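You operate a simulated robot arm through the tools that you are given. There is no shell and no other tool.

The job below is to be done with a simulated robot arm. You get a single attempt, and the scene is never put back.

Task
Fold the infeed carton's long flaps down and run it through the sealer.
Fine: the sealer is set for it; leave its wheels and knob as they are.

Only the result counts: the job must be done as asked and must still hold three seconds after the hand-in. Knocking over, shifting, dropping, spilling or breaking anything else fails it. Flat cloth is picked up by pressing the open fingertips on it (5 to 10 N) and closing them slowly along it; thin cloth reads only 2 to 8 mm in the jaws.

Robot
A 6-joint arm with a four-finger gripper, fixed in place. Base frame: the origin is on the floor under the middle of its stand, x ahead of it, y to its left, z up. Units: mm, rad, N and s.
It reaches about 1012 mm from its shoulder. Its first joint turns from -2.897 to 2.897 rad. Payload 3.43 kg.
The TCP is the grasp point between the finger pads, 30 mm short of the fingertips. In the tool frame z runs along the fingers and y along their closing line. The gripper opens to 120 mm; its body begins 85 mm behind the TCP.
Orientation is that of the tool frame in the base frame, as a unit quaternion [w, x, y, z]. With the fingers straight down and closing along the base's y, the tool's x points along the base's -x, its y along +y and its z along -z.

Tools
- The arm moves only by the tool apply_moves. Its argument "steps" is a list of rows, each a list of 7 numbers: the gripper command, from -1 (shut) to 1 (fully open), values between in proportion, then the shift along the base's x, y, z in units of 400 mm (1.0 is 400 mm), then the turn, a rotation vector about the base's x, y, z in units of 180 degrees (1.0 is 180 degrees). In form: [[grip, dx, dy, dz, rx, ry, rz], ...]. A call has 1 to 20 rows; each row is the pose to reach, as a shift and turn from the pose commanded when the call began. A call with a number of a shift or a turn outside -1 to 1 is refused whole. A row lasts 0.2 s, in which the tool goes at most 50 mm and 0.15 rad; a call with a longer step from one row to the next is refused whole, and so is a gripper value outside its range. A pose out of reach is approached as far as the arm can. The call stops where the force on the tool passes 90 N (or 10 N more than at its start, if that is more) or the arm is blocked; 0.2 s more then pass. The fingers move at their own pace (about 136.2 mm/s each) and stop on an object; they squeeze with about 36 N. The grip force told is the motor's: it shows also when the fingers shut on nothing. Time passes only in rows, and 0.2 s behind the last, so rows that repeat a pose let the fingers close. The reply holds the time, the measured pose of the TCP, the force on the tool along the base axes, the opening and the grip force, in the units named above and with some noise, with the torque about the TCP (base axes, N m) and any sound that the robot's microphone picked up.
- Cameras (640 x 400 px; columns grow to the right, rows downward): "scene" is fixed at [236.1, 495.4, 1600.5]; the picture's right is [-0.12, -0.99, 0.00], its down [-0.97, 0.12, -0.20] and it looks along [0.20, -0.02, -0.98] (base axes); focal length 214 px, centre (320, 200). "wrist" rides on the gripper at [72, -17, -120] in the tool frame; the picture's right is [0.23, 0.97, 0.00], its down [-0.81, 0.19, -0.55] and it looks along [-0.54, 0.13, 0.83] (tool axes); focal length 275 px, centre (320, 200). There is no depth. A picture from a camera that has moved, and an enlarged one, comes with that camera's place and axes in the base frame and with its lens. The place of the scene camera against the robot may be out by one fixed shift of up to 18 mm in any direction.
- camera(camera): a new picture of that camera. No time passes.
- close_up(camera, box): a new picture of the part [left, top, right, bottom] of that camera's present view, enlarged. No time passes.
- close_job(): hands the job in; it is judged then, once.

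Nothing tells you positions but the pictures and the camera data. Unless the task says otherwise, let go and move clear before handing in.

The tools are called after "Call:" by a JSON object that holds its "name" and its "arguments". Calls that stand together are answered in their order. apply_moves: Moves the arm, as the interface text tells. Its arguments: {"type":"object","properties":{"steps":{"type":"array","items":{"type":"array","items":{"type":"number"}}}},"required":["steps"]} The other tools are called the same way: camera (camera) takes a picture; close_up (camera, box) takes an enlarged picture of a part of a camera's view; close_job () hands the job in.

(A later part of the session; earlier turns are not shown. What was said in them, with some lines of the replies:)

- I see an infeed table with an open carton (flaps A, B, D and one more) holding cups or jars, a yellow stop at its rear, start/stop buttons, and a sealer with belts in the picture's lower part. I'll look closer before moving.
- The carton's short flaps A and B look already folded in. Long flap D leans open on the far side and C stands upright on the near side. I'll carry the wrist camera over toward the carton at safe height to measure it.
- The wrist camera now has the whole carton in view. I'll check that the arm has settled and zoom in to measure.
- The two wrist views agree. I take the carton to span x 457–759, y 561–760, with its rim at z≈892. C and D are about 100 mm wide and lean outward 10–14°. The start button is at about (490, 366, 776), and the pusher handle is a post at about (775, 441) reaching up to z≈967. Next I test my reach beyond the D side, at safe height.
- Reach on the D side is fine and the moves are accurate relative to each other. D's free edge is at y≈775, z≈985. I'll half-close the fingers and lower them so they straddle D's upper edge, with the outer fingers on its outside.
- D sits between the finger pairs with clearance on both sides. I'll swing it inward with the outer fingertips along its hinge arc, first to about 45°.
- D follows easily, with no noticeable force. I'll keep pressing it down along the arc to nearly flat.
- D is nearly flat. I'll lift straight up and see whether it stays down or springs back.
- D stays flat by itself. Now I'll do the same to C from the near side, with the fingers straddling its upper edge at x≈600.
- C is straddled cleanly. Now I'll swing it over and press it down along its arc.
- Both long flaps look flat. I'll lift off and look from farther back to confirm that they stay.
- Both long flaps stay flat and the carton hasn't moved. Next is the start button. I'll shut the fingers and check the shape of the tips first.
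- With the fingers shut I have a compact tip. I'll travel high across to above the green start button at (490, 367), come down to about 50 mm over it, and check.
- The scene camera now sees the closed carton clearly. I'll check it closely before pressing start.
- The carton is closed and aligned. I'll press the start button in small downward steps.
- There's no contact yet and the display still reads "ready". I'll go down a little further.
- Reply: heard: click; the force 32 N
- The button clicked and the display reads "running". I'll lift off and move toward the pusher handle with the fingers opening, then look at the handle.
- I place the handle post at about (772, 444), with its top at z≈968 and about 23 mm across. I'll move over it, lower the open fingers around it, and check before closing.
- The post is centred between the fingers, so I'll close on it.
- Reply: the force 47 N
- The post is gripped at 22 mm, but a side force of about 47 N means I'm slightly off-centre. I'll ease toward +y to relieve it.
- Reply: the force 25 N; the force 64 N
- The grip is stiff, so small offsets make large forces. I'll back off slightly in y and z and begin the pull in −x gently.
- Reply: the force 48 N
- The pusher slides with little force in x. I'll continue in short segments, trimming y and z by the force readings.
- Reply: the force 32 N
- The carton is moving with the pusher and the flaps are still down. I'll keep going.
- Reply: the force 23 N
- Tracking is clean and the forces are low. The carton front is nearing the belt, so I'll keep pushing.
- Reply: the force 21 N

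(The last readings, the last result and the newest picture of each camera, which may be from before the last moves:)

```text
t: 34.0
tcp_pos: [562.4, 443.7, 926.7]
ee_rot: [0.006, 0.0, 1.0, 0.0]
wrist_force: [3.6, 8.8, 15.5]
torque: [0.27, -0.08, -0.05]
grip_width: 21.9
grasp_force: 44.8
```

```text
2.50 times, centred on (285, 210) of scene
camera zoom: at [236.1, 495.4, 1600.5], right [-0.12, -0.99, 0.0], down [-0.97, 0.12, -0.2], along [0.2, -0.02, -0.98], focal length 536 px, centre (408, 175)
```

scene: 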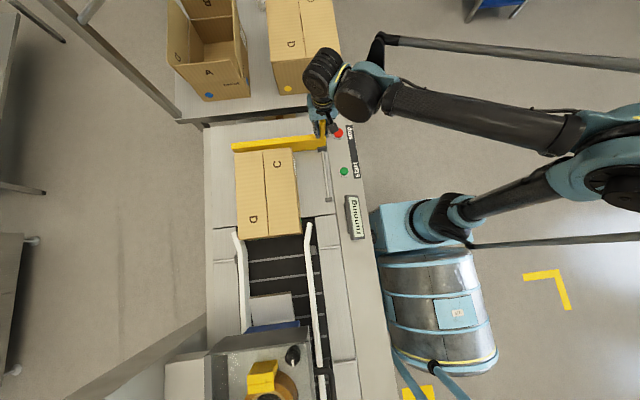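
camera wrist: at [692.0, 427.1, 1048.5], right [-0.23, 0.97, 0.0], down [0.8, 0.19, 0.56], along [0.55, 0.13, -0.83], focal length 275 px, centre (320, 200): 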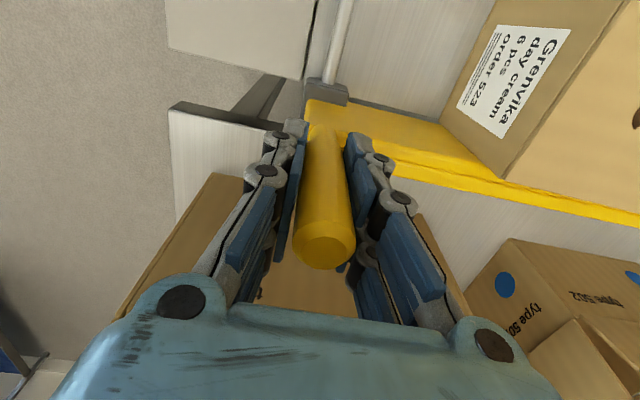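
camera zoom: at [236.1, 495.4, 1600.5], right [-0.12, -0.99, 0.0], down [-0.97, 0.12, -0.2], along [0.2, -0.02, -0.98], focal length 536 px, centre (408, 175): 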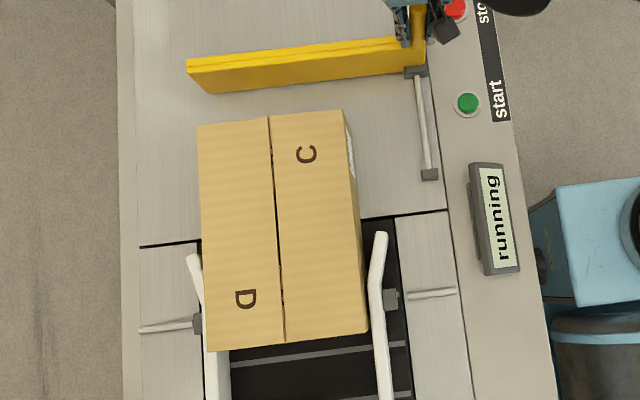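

The belt has caught the carton and it's pulling ahead of the pusher. I'll hold still and watch.

Call:
{"name": "apply_moves", "arguments": {"steps": [[-1, 0, 0, 0, 0, 0, 0], [-1, 0, 0, 0, 0, 0, 0], [-1, 0, 0, 0, 0, 0, 0]]}}

Call:
{"name": "camera", "arguments": {"camera": "scene"}}

```text
t: 34.8
tcp_pos: [563.8, 444.4, 929.6]
ee_rot: [0.005, 0.0, 1.0, 0.001]
wrist_force: [1.8, 10.8, 14.7]
torque: [0.26, 0.06, -0.09]
grip_width: 21.7
grasp_force: 45.0
```

```text
taken
```

scene: 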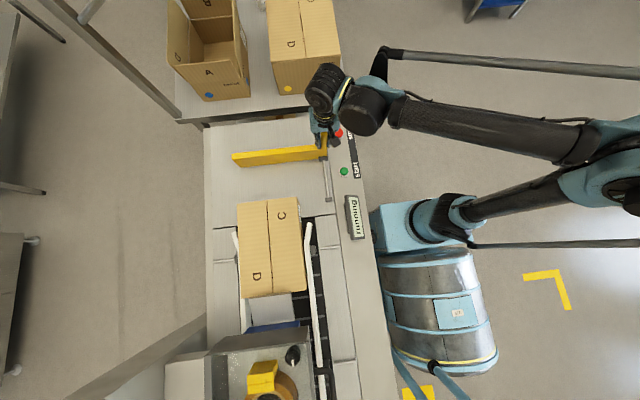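

Call:
{"name": "apply_moves", "arguments": {"steps": [[-1, 0, 0, 0, 0, 0, 0], [-1, 0, 0, 0, 0, 0, 0]]}}

Call:
{"name": "camera", "arguments": {"camera": "scene"}}

```text
t: 35.4
tcp_pos: [564.8, 444.3, 927.2]
ee_rot: [0.006, 0.0, 1.0, 0.001]
wrist_force: [2.1, 11.1, 12.9]
torque: [0.31, 0.05, -0.07]
grip_width: 21.8
grasp_force: 45.0
```

```text
taken
```

scene: 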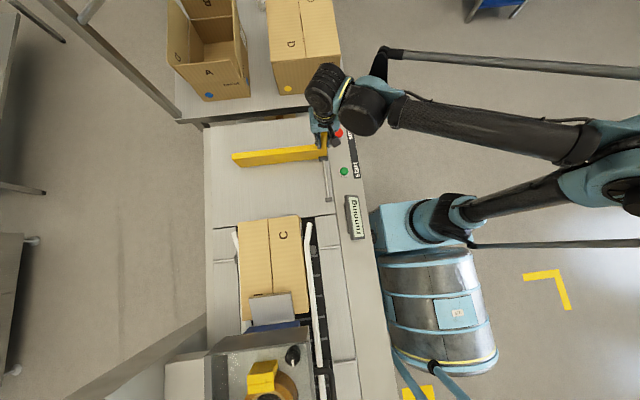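

The carton is entering under the guide plate with both flaps flat. I'll keep watching.

Call:
{"name": "apply_moves", "arguments": {"steps": [[-1, 0, 0, 0, 0, 0, 0], [-1, 0, 0, 0, 0, 0, 0], [-1, 0, 0, 0, 0, 0, 0], [-1, 0, 0, 0, 0, 0, 0], [-1, 0, 0, 0, 0, 0, 0]]}}

Call:
{"name": "close_up", "arguments": {"camera": "scene", "box": [160, 180, 400, 400]}}

```text
t: 36.6
tcp_pos: [565.1, 445.7, 927.6]
ee_rot: [0.005, 0.0, 1.0, 0.001]
wrist_force: [2.5, 13.3, 10.7]
torque: [0.32, 0.04, -0.09]
grip_width: 22.1
grasp_force: 45.2
```

```text
1.82 times, centred on (280, 290) of scene
camera zoom: at [236.1, 495.4, 1600.5], right [-0.12, -0.99, 0.0], down [-0.97, 0.12, -0.2], along [0.2, -0.02, -0.98], focal length 390 px, centre (393, 36)
```

zoom: 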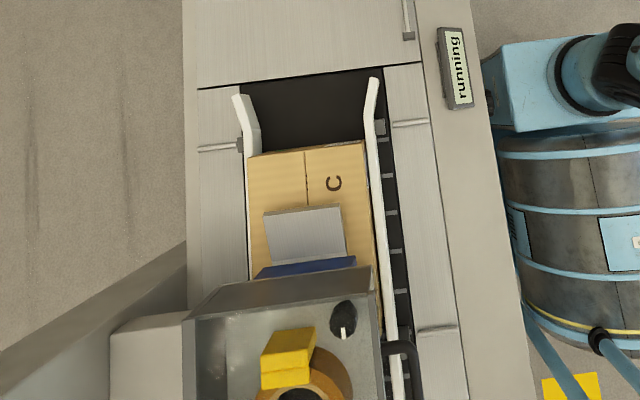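

It's passing under the plate without jamming. I'll wait longer for it to go through.

Call:
{"name": "apply_moves", "arguments": {"steps": [[-1, 0, 0, 0, 0, 0, 0], [-1, 0, 0, 0, 0, 0, 0], [-1, 0, 0, 0, 0, 0, 0], [-1, 0, 0, 0, 0, 0, 0], [-1, 0, 0, 0, 0, 0, 0], [-1, 0, 0, 0, 0, 0, 0], [-1, 0, 0, 0, 0, 0, 0]]}}

Call:
{"name": "close_up", "arguments": {"camera": "scene", "box": [160, 180, 400, 400]}}

```text
t: 38.2
tcp_pos: [565.0, 445.0, 927.0]
ee_rot: [0.006, 0.001, 1.0, 0.001]
wrist_force: [2.4, 14.9, 9.2]
torque: [0.42, -0.05, -0.16]
grip_width: 21.7
grasp_force: 45.5
```

```text
1.82 times, centred on (280, 290) of scene
camera zoom: at [236.1, 495.4, 1600.5], right [-0.12, -0.99, 0.0], down [-0.97, 0.12, -0.2], along [0.2, -0.02, -0.98], focal length 390 px, centre (393, 36)
```

zoom: 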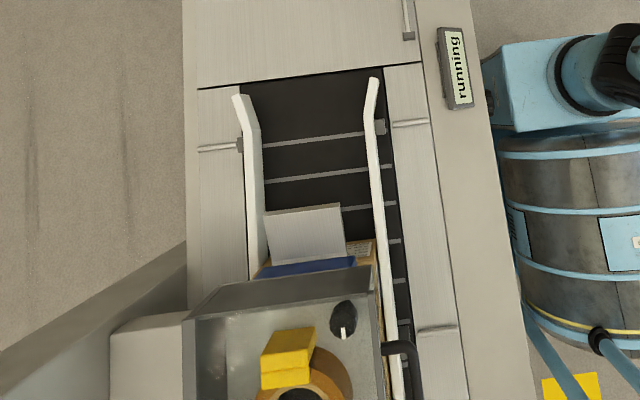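

The carton is almost fully inside and moving steadily. I'll let go of the handle and rise clear of it.

Call:
{"name": "apply_moves", "arguments": {"steps": [[-0.3, 0, 0, 0, 0, 0, 0], [0.3, 0, 0, 0, 0, 0, 0], [0.3, 0, 0, 0, 0, 0, 0], [0.3, 0, 0, 0.1, 0, 0, 0], [0.3, 0, 0, 0.2, 0, 0, 0], [0.3, 0, 0, 0.3, 0, 0, 0], [0.3, 0, 0, 0.4, 0, 0, 0], [0.3, 0, 0, 0.5, 0, 0, 0]]}}

Call:
{"name": "camera", "arguments": {"camera": "scene"}}

```text
t: 40.0
tcp_pos: [567.3, 443.7, 1127.2]
ee_rot: [0.005, 0.0, 1.0, 0.001]
wrist_force: [0.3, -0.5, 0.1]
torque: [0.03, 0.02, 0.02]
grip_width: 78.0
grasp_force: 0.0
```

```text
taken
```

scene: 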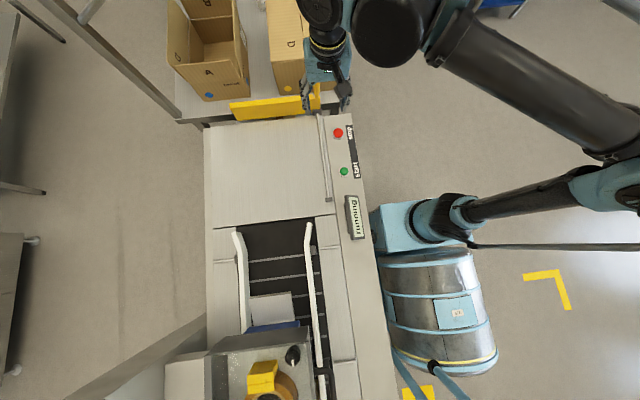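

The pusher has slid back to its home stop by itself, and the carton is inside the sealer. I'll move to a place where the wrist camera can turn and look at the outfeed side.

Call:
{"name": "apply_moves", "arguments": {"steps": [[0.3, -0.056, -0.004, 0.022, 0, 0, 0.046], [0.3, -0.112, -0.008, 0.044, 0, 0, 0.092], [0.3, -0.168, -0.012, 0.066, 0, 0, 0.138], [0.3, -0.224, -0.016, 0.088, 0, 0, 0.184], [0.3, -0.28, -0.02, 0.11, 0, 0, 0.23], [0.3, -0.336, -0.024, 0.132, 0, 0, 0.276], [0.3, -0.392, -0.028, 0.154, 0, 0, 0.322], [0.3, -0.448, -0.032, 0.176, 0, 0, 0.368], [0.3, -0.504, -0.036, 0.198, 0, 0, 0.414], [0.3, -0.56, -0.04, 0.22, 0, 0, 0.46], [0.3, -0.616, -0.044, 0.242, 0, 0, 0.506], [0.3, -0.672, -0.048, 0.264, 0, 0, 0.552], [0.3, -0.728, -0.052, 0.286, 0, 0, 0.598], [0.3, -0.784, -0.056, 0.308, 0, 0, 0.644]]}}

Call:
{"name": "camera", "arguments": {"camera": "wrist"}}

Call:
{"name": "camera", "arguments": {"camera": "scene"}}

```text
t: 43.0
tcp_pos: [251.3, 422.4, 1252.4]
ee_rot: [-0.003, 0.848, -0.529, -0.005]
wrist_force: [-0.3, -0.4, 0.3]
torque: [-0.01, 0.02, 0.0]
grip_width: 78.1
grasp_force: 0.1
```

```text
taken
camera wrist: at [298.0, 362.9, 1372.6], right [-0.77, -0.63, 0.0], down [-0.52, 0.64, 0.56], along [-0.36, 0.44, -0.83], focal length 275 px, centre (320, 200)
```

wrist: 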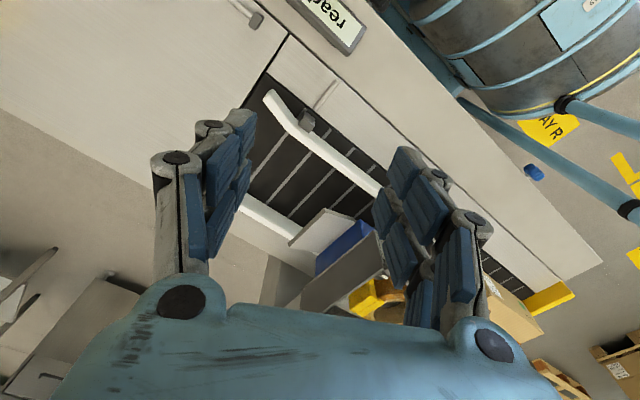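

```text
taken
```

scene: 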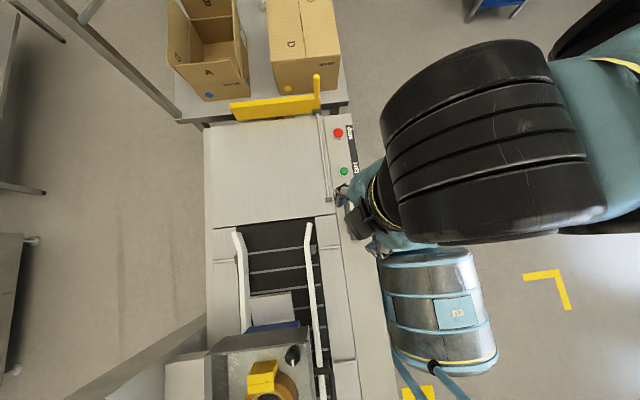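

The display seems to read "ready" again, and a carton is visible at the outfeed beside a yellow end stop. I'll look closer.

Call:
{"name": "close_up", "arguments": {"camera": "wrist", "box": [420, 220, 640, 400]}}

Call:
{"name": "close_up", "arguments": {"camera": "wrist", "box": [200, 0, 420, 160]}}

```text
2.22 times, centred on (530, 310) of wrist
camera zoom: at [298.0, 362.9, 1372.6], right [-0.77, -0.63, 0.0], down [-0.52, 0.64, 0.56], along [-0.36, 0.44, -0.83], focal length 612 px, centre (-147, -44)
```

zoom: 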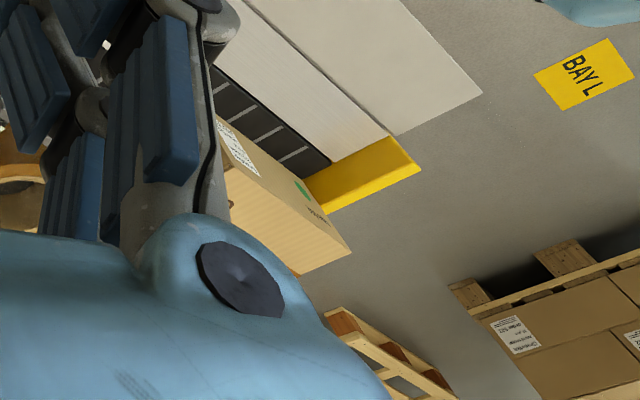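

```text
2.50 times, centred on (310, 80) of wrist
camera zoom: at [298.0, 362.9, 1372.6], right [-0.77, -0.63, 0.0], down [-0.52, 0.64, 0.56], along [-0.36, 0.44, -0.83], focal length 688 px, centre (345, 500)
```

zoom: 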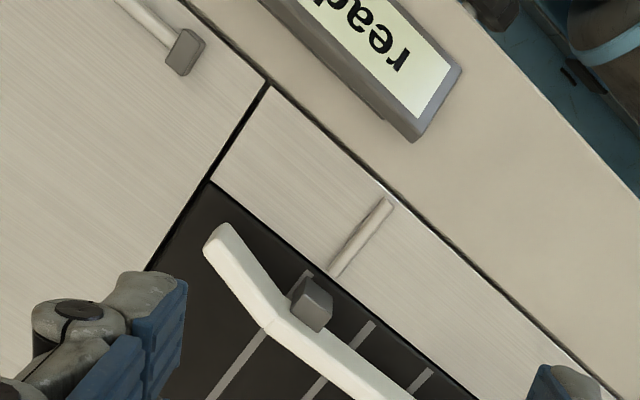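

The display is back to "ready" and the carton rests at the outfeed against the yellow stop. I'd like to see its top to confirm it's taped, so I'll turn the camera further toward the outfeed.

Call:
{"name": "apply_moves", "arguments": {"steps": [[0.3, 0, 0, 0, 0, 0, 0.04], [0.3, 0, 0, 0, 0, 0, 0.08], [0.3, 0, 0, 0, 0, 0, 0.12], [0.3, 0, 0, 0, 0, 0, 0.16], [0.3, 0, 0, 0, 0, 0, 0.2], [0.3, 0, 0, 0, 0, 0, 0.2]]}}

Call:
{"name": "apply_moves", "arguments": {"steps": [[0.3, 0, 0, 0, 0.0085, 0.033, 0], [0.3, 0, 0, 0, 0.017, 0.066, 0], [0.3, 0, 0, 0, 0.0255, 0.099, 0], [0.3, 0, 0, 0, 0.034, 0.132, 0], [0.3, 0, 0, 0, 0.034, 0.132, 0]]}}

Call:
{"name": "camera", "arguments": {"camera": "wrist"}}

Call:
{"name": "camera", "arguments": {"camera": "scene"}}

```text
t: 44.4
tcp_pos: [251.4, 421.4, 1252.2]
ee_rot: [-0.001, 0.97, -0.242, -0.007]
wrist_force: [0.2, -0.6, 0.6]
torque: [-0.03, -0.01, 0.01]
grip_width: 78.1
grasp_force: 0.0
```

```text
t: 45.6
tcp_pos: [252.1, 422.2, 1252.3]
ee_rot: [-0.003, 0.947, -0.237, -0.219]
wrist_force: [0.4, -0.3, -0.7]
torque: [-0.02, 0.02, 0.0]
grip_width: 77.9
grasp_force: 0.0
```

```text
taken
camera wrist: at [365.9, 390.8, 1330.3], right [-0.25, -0.97, 0.0], down [-0.5, 0.13, 0.86], along [-0.83, 0.22, -0.52], focal length 275 px, centre (320, 200)
```

wrist: 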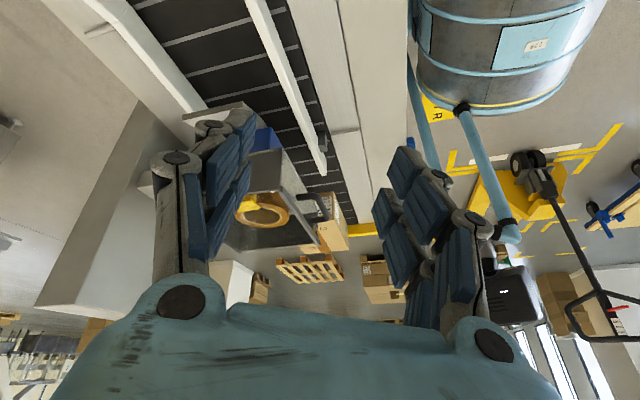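

```text
taken
```

scene: 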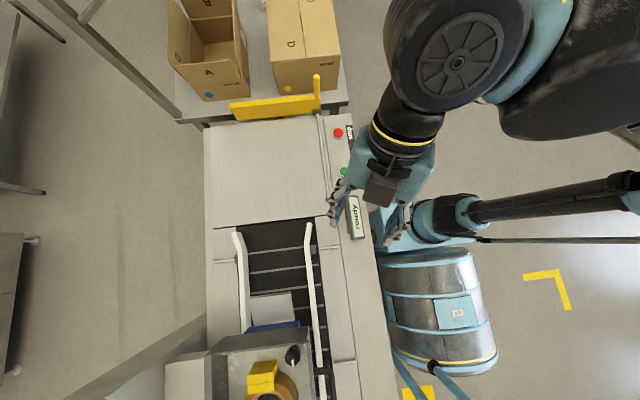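

Call:
{"name": "close_up", "arguments": {"camera": "wrist", "box": [230, 130, 410, 290]}}

Call:
{"name": "close_up", "arguments": {"camera": "scene", "box": [320, 180, 380, 250]}}

```text
2.50 times, centred on (320, 210) of wrist
camera zoom: at [365.9, 390.8, 1330.3], right [-0.25, -0.97, 0.0], down [-0.5, 0.13, 0.86], along [-0.83, 0.22, -0.52], focal length 688 px, centre (320, 175)
```

zoom: 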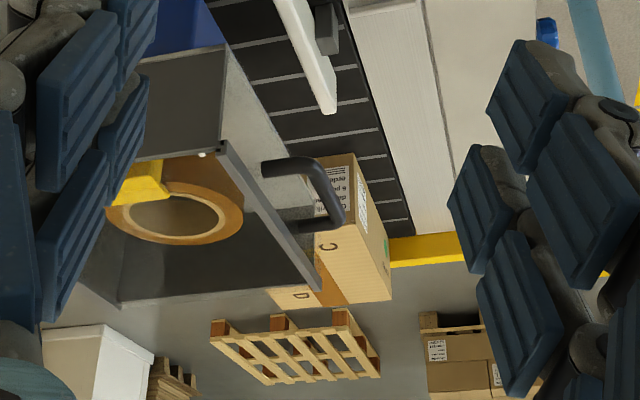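

```text
5.71 times, centred on (350, 215) of scene
camera zoom: at [236.1, 495.4, 1600.5], right [-0.12, -0.99, 0.0], down [-0.97, 0.12, -0.2], along [0.2, -0.02, -0.98], focal length 1226 px, centre (149, 114)
```

zoom: 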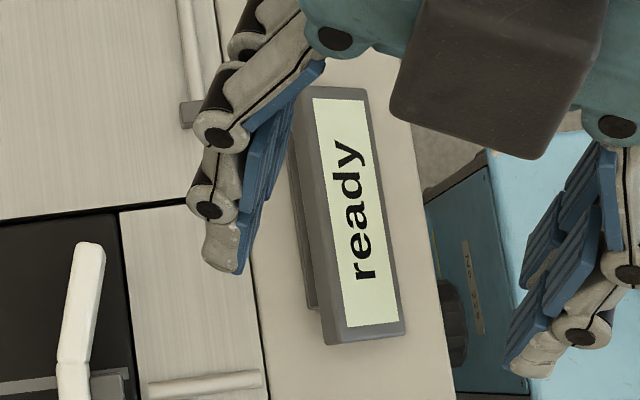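

Call:
{"name": "close_up", "arguments": {"camera": "wrist", "box": [290, 185, 350, 260]}}

```text
5.33 times, centred on (320, 222) of wrist
camera zoom: at [365.9, 390.8, 1330.3], right [-0.25, -0.97, 0.0], down [-0.5, 0.13, 0.86], along [-0.83, 0.22, -0.52], focal length 1468 px, centre (320, 80)
```

zoom: 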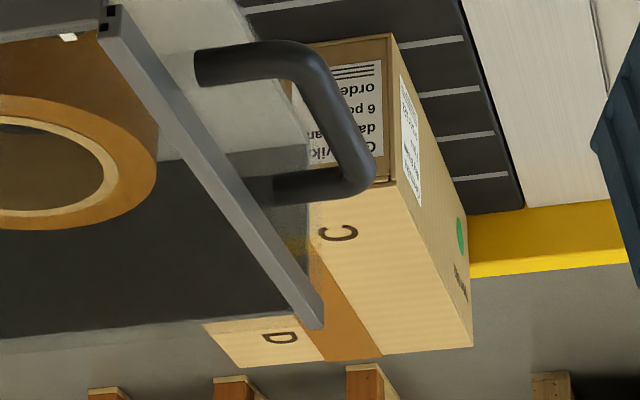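

The carton is at the outfeed with C and D flat and brown tape along the seam. It's resting against the end stop, and the sealer is back to "ready". The gripper is empty and clear of everything, so I'm handing in.

Call:
{"name": "close_job", "arguments": {}}

```text
The job is handed in.
```

The carton has been through the sealer. It's at the outfeed against the yellow stop, with both long flaps (C and D) flat and tape along the seam.

- **Flaps:** I folded D and then C flat; both stayed down on their own.
- **Sealer:** I pressed start and the display went to "running". I pushed the carton in with the yellow pusher until the belt took it. The display now reads "ready" again. I left the wheels and knob alone.
- **Pusher:** it slid back to its home stop by itself when I let go of the handle.
- **Other items:** I saw nothing else knocked or moved in the camera pictures. The gripper was empty and clear when I handed in.

I saw the tape only from an angle, with part of the carton's top hidden behind the sealer.
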